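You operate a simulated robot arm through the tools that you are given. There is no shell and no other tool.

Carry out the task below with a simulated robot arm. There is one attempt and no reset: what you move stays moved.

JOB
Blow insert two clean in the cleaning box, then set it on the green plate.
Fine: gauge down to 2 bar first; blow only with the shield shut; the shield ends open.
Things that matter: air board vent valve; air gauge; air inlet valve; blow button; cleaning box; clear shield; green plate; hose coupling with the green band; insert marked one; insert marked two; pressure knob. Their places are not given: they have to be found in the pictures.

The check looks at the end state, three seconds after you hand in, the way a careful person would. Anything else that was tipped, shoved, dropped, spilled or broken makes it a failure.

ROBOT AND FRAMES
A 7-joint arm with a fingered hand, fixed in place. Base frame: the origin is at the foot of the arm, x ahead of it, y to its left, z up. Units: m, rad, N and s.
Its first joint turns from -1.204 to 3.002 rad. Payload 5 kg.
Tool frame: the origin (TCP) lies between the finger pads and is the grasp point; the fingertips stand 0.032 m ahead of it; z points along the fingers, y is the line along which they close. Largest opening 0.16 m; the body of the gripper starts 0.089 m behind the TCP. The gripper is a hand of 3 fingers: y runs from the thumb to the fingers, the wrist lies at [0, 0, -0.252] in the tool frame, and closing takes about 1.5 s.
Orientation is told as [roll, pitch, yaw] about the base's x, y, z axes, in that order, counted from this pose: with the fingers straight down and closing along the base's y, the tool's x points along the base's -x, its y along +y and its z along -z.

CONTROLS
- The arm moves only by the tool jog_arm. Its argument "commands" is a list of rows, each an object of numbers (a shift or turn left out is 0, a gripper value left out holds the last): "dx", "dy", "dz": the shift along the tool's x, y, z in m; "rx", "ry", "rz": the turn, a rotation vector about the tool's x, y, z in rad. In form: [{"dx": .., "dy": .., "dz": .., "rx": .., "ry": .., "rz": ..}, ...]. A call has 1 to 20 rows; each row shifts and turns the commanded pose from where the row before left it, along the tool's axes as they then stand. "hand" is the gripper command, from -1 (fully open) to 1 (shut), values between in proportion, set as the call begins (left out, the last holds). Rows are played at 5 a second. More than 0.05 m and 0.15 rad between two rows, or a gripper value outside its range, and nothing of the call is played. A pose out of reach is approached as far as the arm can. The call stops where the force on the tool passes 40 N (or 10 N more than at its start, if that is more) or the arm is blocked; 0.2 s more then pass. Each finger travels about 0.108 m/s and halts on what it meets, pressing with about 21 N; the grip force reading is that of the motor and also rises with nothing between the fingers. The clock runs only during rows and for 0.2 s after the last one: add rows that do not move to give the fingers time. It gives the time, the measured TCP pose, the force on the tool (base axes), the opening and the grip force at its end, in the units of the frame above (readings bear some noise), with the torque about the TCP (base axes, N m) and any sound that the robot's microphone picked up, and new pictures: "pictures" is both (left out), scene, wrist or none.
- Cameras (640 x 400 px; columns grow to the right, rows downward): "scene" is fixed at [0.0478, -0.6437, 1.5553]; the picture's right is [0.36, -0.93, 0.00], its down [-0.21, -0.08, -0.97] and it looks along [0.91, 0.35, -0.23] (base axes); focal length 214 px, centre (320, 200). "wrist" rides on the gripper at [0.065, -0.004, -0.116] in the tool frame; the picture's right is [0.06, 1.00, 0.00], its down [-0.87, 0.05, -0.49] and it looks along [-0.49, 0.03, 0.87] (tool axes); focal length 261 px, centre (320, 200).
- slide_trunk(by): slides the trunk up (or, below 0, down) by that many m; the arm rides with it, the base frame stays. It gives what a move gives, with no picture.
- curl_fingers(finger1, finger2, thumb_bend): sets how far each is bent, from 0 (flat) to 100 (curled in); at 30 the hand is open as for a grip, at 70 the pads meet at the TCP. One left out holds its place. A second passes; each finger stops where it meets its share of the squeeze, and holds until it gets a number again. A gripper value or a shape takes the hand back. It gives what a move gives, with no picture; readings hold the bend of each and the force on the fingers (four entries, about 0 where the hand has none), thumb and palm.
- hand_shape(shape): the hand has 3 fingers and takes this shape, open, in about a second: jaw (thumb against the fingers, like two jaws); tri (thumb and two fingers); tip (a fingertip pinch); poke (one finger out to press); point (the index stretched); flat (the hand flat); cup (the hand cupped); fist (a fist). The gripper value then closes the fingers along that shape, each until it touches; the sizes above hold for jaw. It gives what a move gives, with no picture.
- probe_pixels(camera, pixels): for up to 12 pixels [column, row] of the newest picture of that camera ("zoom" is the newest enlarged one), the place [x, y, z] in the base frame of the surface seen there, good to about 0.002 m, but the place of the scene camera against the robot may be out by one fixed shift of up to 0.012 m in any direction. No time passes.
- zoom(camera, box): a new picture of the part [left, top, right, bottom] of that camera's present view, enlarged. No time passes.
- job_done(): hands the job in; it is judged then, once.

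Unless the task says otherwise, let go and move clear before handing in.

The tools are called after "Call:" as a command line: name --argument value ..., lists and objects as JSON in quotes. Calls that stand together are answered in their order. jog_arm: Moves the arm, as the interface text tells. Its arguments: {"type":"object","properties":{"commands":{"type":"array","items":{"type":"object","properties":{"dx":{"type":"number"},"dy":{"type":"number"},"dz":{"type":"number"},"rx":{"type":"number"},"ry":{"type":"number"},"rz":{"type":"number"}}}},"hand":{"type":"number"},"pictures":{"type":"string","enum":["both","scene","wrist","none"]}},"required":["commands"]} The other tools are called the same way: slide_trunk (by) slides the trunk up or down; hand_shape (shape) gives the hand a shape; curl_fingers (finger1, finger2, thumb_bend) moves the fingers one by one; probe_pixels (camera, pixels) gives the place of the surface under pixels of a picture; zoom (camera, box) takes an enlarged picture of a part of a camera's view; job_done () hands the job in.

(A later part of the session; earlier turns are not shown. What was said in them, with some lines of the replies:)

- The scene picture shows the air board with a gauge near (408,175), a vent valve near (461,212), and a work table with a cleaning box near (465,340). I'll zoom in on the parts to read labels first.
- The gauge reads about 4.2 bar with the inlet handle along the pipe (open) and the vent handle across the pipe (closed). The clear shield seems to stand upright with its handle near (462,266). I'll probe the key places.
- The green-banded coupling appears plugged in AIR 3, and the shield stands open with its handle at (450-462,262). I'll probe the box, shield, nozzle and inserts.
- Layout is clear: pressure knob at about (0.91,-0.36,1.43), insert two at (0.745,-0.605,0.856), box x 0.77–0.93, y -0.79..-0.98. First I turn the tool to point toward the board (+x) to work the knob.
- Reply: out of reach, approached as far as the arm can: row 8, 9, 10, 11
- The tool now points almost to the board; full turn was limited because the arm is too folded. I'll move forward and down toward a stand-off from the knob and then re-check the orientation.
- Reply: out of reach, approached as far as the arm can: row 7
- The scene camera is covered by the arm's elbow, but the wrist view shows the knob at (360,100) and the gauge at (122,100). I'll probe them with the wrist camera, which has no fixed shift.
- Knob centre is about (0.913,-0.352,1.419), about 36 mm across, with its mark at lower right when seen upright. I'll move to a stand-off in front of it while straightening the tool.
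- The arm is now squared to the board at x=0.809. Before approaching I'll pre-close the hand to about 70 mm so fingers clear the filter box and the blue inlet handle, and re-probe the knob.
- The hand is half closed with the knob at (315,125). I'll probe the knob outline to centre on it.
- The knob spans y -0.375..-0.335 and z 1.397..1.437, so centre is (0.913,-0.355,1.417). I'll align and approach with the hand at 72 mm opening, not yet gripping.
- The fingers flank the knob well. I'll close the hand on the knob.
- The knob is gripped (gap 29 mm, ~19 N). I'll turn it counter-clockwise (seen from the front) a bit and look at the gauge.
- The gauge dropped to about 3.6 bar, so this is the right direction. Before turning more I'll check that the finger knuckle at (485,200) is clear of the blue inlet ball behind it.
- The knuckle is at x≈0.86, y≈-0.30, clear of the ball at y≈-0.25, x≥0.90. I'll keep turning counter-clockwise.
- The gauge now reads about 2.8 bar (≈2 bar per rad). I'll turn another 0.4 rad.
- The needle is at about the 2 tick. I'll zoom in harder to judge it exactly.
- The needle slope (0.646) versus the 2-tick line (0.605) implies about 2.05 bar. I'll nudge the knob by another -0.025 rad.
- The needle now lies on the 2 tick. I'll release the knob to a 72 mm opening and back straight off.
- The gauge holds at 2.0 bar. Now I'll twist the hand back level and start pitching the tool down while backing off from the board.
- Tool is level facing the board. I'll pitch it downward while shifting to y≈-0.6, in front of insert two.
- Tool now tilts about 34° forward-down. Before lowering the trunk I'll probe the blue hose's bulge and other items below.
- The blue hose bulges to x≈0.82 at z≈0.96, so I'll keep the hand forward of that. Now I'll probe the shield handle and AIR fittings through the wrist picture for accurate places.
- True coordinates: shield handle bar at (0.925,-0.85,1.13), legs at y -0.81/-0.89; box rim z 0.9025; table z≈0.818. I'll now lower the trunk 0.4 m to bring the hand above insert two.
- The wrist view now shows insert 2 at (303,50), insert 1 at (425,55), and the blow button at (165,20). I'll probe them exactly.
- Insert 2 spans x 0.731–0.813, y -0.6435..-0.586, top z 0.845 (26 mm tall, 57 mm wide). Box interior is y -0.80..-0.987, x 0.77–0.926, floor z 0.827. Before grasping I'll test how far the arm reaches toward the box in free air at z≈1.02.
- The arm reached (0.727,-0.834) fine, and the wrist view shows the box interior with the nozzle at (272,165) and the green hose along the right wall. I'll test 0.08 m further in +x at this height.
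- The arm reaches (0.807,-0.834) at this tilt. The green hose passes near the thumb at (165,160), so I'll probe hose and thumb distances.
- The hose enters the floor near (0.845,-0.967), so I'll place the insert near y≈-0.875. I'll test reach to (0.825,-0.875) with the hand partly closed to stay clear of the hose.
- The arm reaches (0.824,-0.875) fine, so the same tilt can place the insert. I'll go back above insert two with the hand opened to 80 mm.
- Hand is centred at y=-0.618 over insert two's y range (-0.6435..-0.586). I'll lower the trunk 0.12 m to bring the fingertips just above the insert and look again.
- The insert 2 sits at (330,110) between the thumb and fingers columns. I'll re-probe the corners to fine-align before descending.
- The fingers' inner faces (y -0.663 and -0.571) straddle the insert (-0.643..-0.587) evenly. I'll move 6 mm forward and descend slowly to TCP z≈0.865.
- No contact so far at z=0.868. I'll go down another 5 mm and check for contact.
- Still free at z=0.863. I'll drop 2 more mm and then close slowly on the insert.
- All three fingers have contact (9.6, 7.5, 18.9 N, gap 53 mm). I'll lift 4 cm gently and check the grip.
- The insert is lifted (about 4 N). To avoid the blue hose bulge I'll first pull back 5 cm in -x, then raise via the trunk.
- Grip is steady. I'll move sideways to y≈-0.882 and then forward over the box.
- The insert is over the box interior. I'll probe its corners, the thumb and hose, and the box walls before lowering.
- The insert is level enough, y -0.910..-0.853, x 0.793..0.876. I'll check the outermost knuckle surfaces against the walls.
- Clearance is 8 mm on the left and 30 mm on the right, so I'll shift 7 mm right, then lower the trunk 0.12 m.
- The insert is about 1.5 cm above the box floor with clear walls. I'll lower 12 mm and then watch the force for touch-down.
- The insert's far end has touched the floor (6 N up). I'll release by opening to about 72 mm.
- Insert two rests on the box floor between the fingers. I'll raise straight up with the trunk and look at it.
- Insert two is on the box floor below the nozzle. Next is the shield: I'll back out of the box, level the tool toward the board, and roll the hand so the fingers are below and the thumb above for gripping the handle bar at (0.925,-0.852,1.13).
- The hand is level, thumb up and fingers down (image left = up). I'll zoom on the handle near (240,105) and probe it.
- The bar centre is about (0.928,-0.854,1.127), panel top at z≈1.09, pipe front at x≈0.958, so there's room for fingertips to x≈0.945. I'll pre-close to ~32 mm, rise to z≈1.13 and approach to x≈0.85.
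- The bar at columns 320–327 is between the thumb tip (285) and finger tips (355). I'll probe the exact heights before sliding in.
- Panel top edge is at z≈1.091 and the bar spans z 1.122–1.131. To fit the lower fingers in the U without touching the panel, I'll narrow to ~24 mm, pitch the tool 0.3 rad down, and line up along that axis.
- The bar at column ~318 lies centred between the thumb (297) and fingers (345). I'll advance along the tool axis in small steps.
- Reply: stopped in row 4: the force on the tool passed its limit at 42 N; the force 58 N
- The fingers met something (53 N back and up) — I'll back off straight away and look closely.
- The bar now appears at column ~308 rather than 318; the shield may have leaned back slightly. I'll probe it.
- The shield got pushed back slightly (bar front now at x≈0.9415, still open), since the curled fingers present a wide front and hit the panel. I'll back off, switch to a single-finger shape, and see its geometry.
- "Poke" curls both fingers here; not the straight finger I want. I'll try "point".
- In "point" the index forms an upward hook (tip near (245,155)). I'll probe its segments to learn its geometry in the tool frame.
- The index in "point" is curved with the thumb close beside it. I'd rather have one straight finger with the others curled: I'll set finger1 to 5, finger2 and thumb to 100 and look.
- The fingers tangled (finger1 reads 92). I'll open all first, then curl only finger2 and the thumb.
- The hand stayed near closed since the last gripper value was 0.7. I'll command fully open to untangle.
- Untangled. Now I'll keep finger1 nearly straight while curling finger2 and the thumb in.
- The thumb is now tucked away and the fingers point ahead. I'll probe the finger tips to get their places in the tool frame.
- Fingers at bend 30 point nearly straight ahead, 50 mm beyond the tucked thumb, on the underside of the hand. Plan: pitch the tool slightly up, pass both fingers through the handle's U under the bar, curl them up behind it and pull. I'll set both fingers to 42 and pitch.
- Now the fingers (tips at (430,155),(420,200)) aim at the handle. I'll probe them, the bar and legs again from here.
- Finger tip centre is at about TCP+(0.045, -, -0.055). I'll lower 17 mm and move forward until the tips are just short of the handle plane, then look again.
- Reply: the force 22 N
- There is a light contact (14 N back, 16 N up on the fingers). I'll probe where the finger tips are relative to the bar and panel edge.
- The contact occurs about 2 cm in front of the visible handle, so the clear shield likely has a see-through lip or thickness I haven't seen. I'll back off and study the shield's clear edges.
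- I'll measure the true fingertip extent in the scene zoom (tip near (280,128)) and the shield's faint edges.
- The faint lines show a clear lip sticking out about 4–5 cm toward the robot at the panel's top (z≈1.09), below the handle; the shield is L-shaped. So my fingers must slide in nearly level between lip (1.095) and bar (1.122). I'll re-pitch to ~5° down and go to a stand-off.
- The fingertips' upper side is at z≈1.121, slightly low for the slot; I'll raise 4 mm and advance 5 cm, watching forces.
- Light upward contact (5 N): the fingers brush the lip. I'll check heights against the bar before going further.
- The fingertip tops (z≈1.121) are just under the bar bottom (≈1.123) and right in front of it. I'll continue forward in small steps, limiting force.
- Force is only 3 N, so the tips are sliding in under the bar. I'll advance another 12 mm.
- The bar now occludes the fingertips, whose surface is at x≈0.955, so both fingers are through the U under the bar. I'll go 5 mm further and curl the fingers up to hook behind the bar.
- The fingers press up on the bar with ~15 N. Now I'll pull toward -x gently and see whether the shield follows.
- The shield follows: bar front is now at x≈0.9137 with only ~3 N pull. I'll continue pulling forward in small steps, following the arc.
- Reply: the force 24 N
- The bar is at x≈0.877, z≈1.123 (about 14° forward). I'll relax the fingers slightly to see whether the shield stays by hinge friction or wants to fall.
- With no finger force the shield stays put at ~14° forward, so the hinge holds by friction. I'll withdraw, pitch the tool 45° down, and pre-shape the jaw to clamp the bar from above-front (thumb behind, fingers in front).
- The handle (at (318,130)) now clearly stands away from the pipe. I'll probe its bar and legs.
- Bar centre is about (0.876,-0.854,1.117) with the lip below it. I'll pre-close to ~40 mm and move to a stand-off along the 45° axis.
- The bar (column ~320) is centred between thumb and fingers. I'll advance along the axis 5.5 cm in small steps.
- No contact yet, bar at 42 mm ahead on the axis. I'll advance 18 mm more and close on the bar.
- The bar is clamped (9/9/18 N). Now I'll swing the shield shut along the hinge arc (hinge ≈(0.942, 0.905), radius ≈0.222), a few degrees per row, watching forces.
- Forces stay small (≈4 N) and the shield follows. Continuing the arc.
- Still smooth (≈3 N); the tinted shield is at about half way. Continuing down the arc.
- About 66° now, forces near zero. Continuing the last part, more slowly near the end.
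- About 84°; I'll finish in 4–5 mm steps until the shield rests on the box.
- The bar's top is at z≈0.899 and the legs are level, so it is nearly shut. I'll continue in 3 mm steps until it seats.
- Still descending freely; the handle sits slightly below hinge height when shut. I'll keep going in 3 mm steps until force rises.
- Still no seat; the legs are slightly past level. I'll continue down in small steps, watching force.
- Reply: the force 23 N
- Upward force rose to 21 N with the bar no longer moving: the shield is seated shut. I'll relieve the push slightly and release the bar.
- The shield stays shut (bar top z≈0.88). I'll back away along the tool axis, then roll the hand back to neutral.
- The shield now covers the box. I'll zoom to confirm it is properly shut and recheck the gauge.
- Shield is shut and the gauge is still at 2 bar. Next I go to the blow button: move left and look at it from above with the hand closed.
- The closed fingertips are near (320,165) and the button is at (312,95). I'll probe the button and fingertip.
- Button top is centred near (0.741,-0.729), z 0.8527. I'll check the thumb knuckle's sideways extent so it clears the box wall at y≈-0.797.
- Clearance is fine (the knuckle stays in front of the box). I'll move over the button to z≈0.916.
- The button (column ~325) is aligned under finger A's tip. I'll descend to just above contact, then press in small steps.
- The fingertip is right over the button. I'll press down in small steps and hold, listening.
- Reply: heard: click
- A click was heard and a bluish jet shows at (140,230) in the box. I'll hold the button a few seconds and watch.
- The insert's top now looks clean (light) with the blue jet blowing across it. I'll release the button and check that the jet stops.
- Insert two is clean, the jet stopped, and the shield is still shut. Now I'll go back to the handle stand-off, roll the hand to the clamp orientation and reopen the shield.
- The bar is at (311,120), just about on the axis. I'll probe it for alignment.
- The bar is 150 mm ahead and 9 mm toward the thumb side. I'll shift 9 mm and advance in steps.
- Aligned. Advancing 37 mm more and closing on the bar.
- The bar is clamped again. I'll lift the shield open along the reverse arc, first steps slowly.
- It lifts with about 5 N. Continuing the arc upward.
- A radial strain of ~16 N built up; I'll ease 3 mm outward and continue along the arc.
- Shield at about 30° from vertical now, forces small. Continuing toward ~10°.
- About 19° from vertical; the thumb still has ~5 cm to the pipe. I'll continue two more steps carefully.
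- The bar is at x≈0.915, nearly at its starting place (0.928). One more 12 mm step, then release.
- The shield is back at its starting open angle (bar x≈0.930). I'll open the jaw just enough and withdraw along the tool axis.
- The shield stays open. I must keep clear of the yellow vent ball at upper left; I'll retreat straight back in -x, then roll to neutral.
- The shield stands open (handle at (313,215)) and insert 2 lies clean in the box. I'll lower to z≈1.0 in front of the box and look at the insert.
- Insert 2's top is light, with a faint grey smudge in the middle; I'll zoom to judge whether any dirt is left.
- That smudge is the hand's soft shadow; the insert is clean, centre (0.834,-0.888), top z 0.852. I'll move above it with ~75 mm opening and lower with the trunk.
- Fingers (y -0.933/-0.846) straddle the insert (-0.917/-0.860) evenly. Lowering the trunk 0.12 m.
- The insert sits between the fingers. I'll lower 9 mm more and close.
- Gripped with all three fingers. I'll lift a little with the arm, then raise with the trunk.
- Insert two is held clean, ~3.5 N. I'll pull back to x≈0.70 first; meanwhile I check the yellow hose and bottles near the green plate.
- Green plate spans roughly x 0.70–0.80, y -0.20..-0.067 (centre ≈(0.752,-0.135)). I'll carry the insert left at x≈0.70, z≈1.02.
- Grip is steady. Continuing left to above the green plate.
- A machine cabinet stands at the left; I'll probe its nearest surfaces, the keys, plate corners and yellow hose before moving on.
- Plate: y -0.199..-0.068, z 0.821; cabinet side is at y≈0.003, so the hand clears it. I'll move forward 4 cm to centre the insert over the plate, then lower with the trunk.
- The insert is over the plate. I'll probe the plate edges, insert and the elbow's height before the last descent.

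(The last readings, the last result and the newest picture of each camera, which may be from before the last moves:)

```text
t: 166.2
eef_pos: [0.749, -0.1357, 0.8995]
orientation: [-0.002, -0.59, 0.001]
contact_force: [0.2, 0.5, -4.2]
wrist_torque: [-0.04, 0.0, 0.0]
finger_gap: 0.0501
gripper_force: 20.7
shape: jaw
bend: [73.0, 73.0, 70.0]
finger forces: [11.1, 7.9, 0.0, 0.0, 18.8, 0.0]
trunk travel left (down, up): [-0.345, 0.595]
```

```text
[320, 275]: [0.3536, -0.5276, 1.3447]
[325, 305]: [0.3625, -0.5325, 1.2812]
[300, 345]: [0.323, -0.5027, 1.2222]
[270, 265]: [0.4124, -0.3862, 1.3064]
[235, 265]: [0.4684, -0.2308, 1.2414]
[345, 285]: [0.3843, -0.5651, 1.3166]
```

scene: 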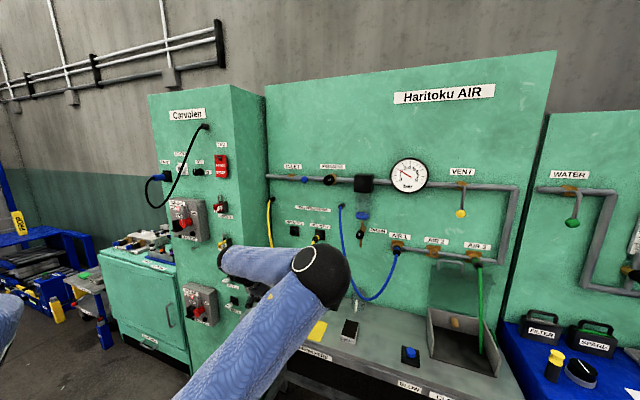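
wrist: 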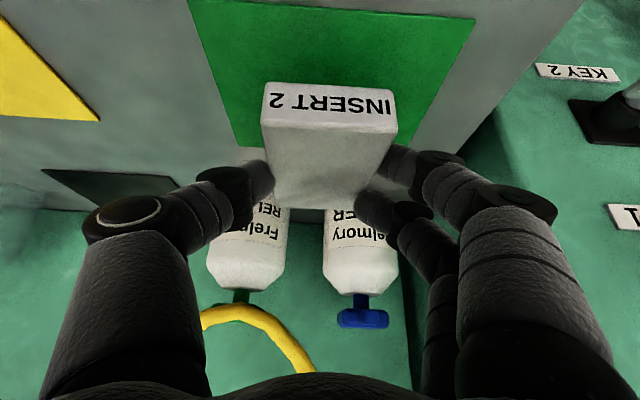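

Insert (x 0.713–0.795, y -0.161..-0.106) is centred over the plate (x 0.70–0.80, y -0.204..-0.068). The elbow is well clear. Lowering the last 34 mm gently.

Call:
jog_arm --commands '[{"dx": 0.0056, "dz": 0.0083}, {"dx": 0.0056, "dz": 0.0083}, {"dx": 0.0028, "dz": 0.0042}, {}]' --pictures "none"

Call:
jog_arm --commands '[{"dx": 0.0017, "dz": 0.0025}, {}]' --pictures "none"

Call:
jog_arm --commands '[{"dx": 0.0014, "dz": 0.0021}, {}]' --pictures "wrist"

```text
t: 167.2
eef_pos: [0.749, -0.1364, 0.8749]
orientation: [-0.001, -0.59, 0.003]
contact_force: [-0.5, 1.2, -3.2]
wrist_torque: [0.02, 0.05, -0.01]
finger_gap: 0.0502
gripper_force: 20.9
shape: jaw
bend: [73.0, 73.0, 70.0]
finger forces: [11.0, 7.9, 0.0, 0.0, 18.8, 0.1]
trunk travel left (down, up): [-0.345, 0.595]
```

```text
t: 167.8
eef_pos: [0.7493, -0.1371, 0.8706]
orientation: [-0.001, -0.589, 0.002]
contact_force: [-0.6, -0.5, -3.1]
wrist_torque: [0.02, 0.02, 0.01]
finger_gap: 0.05
gripper_force: 20.7
shape: jaw
bend: [73.0, 73.0, 70.0]
finger forces: [11.1, 7.9, 0.1, 0.0, 18.8, 0.1]
trunk travel left (down, up): [-0.345, 0.595]
```

```text
t: 168.4
eef_pos: [0.7493, -0.1363, 0.8688]
orientation: [-0.001, -0.589, 0.001]
contact_force: [-0.2, 0.9, -3.7]
wrist_torque: [0.04, 0.03, 0.01]
finger_gap: 0.0504
gripper_force: 21.3
shape: jaw
bend: [73.0, 73.0, 70.0]
finger forces: [11.1, 8.0, 0.0, 0.0, 18.8, 0.1]
trunk travel left (down, up): [-0.345, 0.595]
```

wrist: 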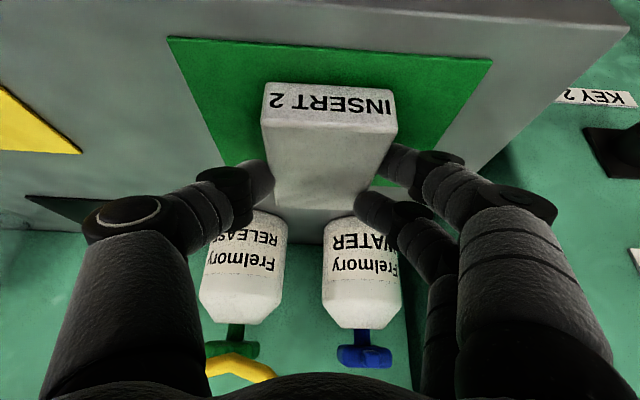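

No touch-down yet at z=0.869. Continuing in 1.5–2 mm steps.

Call:
jog_arm --commands '[{"dx": 0.0011, "dz": 0.0017}, {}]' --pictures "none"

Call:
jog_arm --commands '[{"dx": 0.0011, "dz": 0.0017}, {}]' --pictures "none"

```text
t: 169.1
eef_pos: [0.7486, -0.1359, 0.8684]
orientation: [-0.002, -0.591, 0.001]
contact_force: [-2.1, 0.5, 0.6]
wrist_torque: [0.14, -0.13, 0.06]
finger_gap: 0.0504
gripper_force: 21.1
shape: jaw
bend: [73.0, 73.0, 70.0]
finger forces: [10.7, 10.0, 0.0, 0.0, 19.1, 0.0]
trunk travel left (down, up): [-0.345, 0.595]
```

```text
t: 169.7
eef_pos: [0.7497, -0.1363, 0.8679]
orientation: [0.0, -0.591, -0.001]
contact_force: [1.9, -0.3, 12.1]
wrist_torque: [0.44, -0.38, -0.13]
finger_gap: 0.0508
gripper_force: 21.3
shape: jaw
bend: [73.0, 74.0, 70.0]
finger forces: [10.2, 20.0, 0.0, 0.1, 20.8, 0.0]
trunk travel left (down, up): [-0.345, 0.595]
```

Touched down (12 N up). I'll release to ~72 mm opening.

Call:
jog_arm --commands '[{"dx": -0.0006, "dz": -0.0008}, {}, {}, {}, {}]' --hand 0.08 --pictures "wrist"

```text
t: 170.8
eef_pos: [0.7496, -0.1359, 0.8662]
orientation: [-0.001, -0.59, 0.001]
contact_force: [0.5, 0.3, 0.4]
wrist_torque: [-0.02, 0.0, 0.01]
finger_gap: 0.0727
gripper_force: 0.0
shape: jaw
bend: [73.0, 73.0, 70.0]
finger forces: [0.0, 0.0, 0.0, 0.0, 0.0, 0.0]
trunk travel left (down, up): [-0.345, 0.595]
```

wrist: 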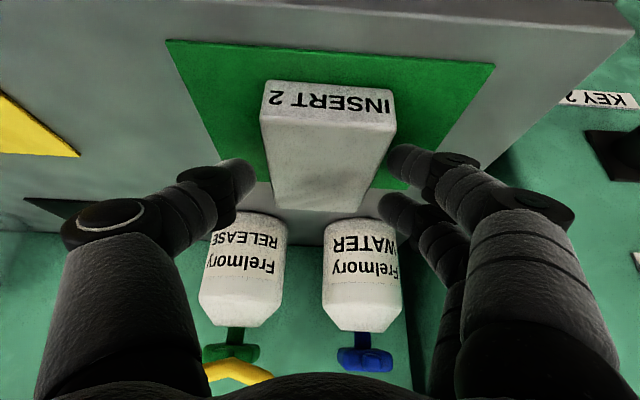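

Insert two rests on the green plate and the hand is free of it. I'll raise straight up with the trunk and back off.

Call:
slide_trunk --by 0.15

Call:
jog_arm --commands '[{"dx": 0.0332, "dz": -0.0222}, {"dx": 0.0332, "dz": -0.0222}, {"dx": 0.0332, "dz": -0.0222}, {}]' --pictures "both"

```text
t: 172.6
eef_pos: [0.7489, -0.1363, 1.0162]
orientation: [-0.001, -0.59, 0.003]
contact_force: [0.5, 0.2, -0.1]
wrist_torque: [0.02, 0.0, 0.01]
finger_gap: 0.0727
gripper_force: 0.1
shape: jaw
bend: [73.0, 73.0, 70.0]
finger forces: [0.0, 0.0, 0.1, 0.0, 0.0, 0.0]
trunk travel left (down, up): [-0.495, 0.445]
```

```text
t: 173.6
eef_pos: [0.6297, -0.1363, 1.0159]
orientation: [-0.002, -0.59, 0.001]
contact_force: [1.7, -0.2, 0.0]
wrist_torque: [-0.03, 0.0, 0.0]
finger_gap: 0.0729
gripper_force: 0.0
shape: jaw
bend: [73.0, 73.0, 70.0]
finger forces: [0.0, 0.0, 0.0, 0.1, 0.0, 0.1]
trunk travel left (down, up): [-0.495, 0.445]
```

scene: 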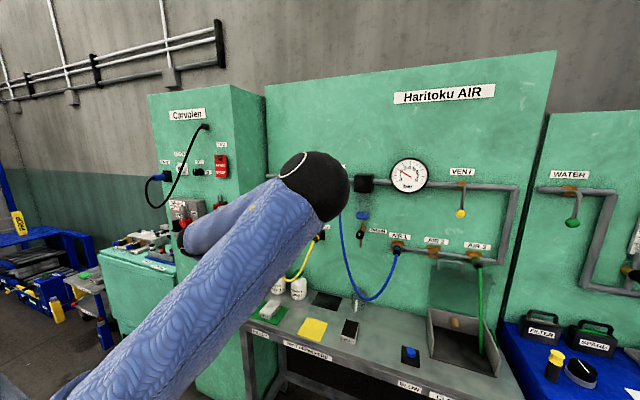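
wrist: 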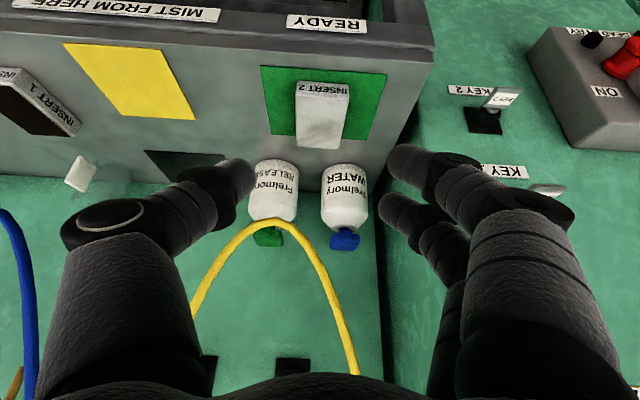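

Insert two stands on the green plate. I'll check the whole scene: plate, shield, gauge, valves and the box.

Call:
zoom --camera "wrist" --box '[240, 50, 400, 170]'

Call:
zoom --camera "scene" --box '[380, 150, 520, 380]'

Call:
zoom --camera "scene" --box '[395, 158, 427, 188]'

Call:
probe_pixels --camera "wrist" --pixels '[[298, 100], [347, 100], [298, 142], [340, 146], [265, 70], [384, 78], [275, 130], [372, 137]]'

```text
3.33 times, centred on (320, 110) of wrist
```

zoom: 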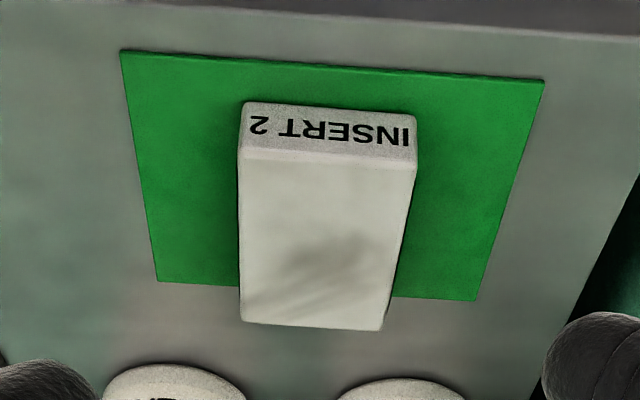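

```text
1.74 times, centred on (450, 265) of scene
```

zoom: 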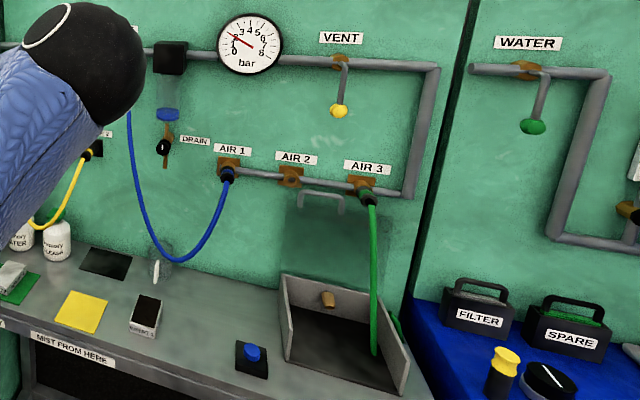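

```text
13.33 times, centred on (411, 173) of scene
```

zoom: 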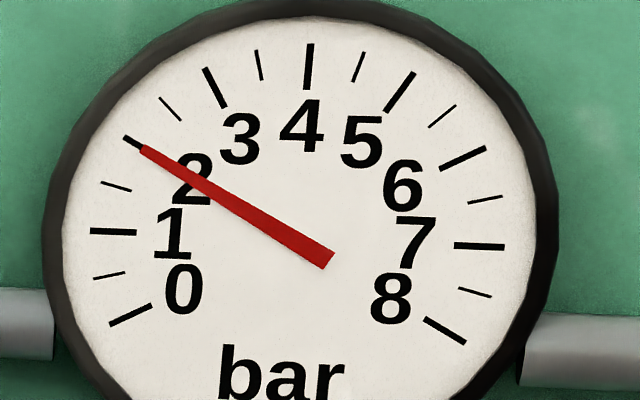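

```text
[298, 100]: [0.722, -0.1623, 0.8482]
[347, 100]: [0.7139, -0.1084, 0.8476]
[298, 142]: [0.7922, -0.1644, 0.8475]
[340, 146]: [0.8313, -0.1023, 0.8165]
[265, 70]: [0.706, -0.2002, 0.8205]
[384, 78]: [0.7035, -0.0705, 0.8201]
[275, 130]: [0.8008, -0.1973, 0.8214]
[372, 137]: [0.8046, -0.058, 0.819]
```

Everything checks out: insert two clean and inside the green plate's edges (x 0.714–0.797, y -0.164..-0.107), shield open, gauge at 2 bar, vent closed, insert one and bottles untouched, hand empty and clear. I'm handing in.

Call:
job_done

```text
The job is handed in.
```

I blew insert two clean in the cleaning box and set it on the green plate, and I've handed the job in. The result of the check hasn't come back.

- **Pressure:** I turned the knob down first. The needle sat on the 2 bar mark before the blow and was still there at the end.
- **Blowing:** I pressed the blow button only with the shield shut. There was a click, the jet ran while I held the button, and it stopped when I let go. The dark layer on the insert's top was gone.
- **Placement:** Insert two lies flat within the edges of the green plate. A faint grey smudge shows on its top in the last pictures. I took it for the hand's shadow or the surface texture, but I couldn't rule out leftover dirt.
- **Shield:** It ends open, at about its starting angle.

**Contact with the shield:** On my first try at its handle I bumped the shield with about 53 N. It leaned back about 2 cm at the handle, and a second, lighter touch may have shifted it another 1–2 mm. Both were before it was shut, and it swung freely afterwards with no damage I could see.

Insert one, the bottles and the vent valve looked unchanged in the last pictures. The arm hid the inlet valve in the final view, but its handle was still in line with the pipe shortly before.
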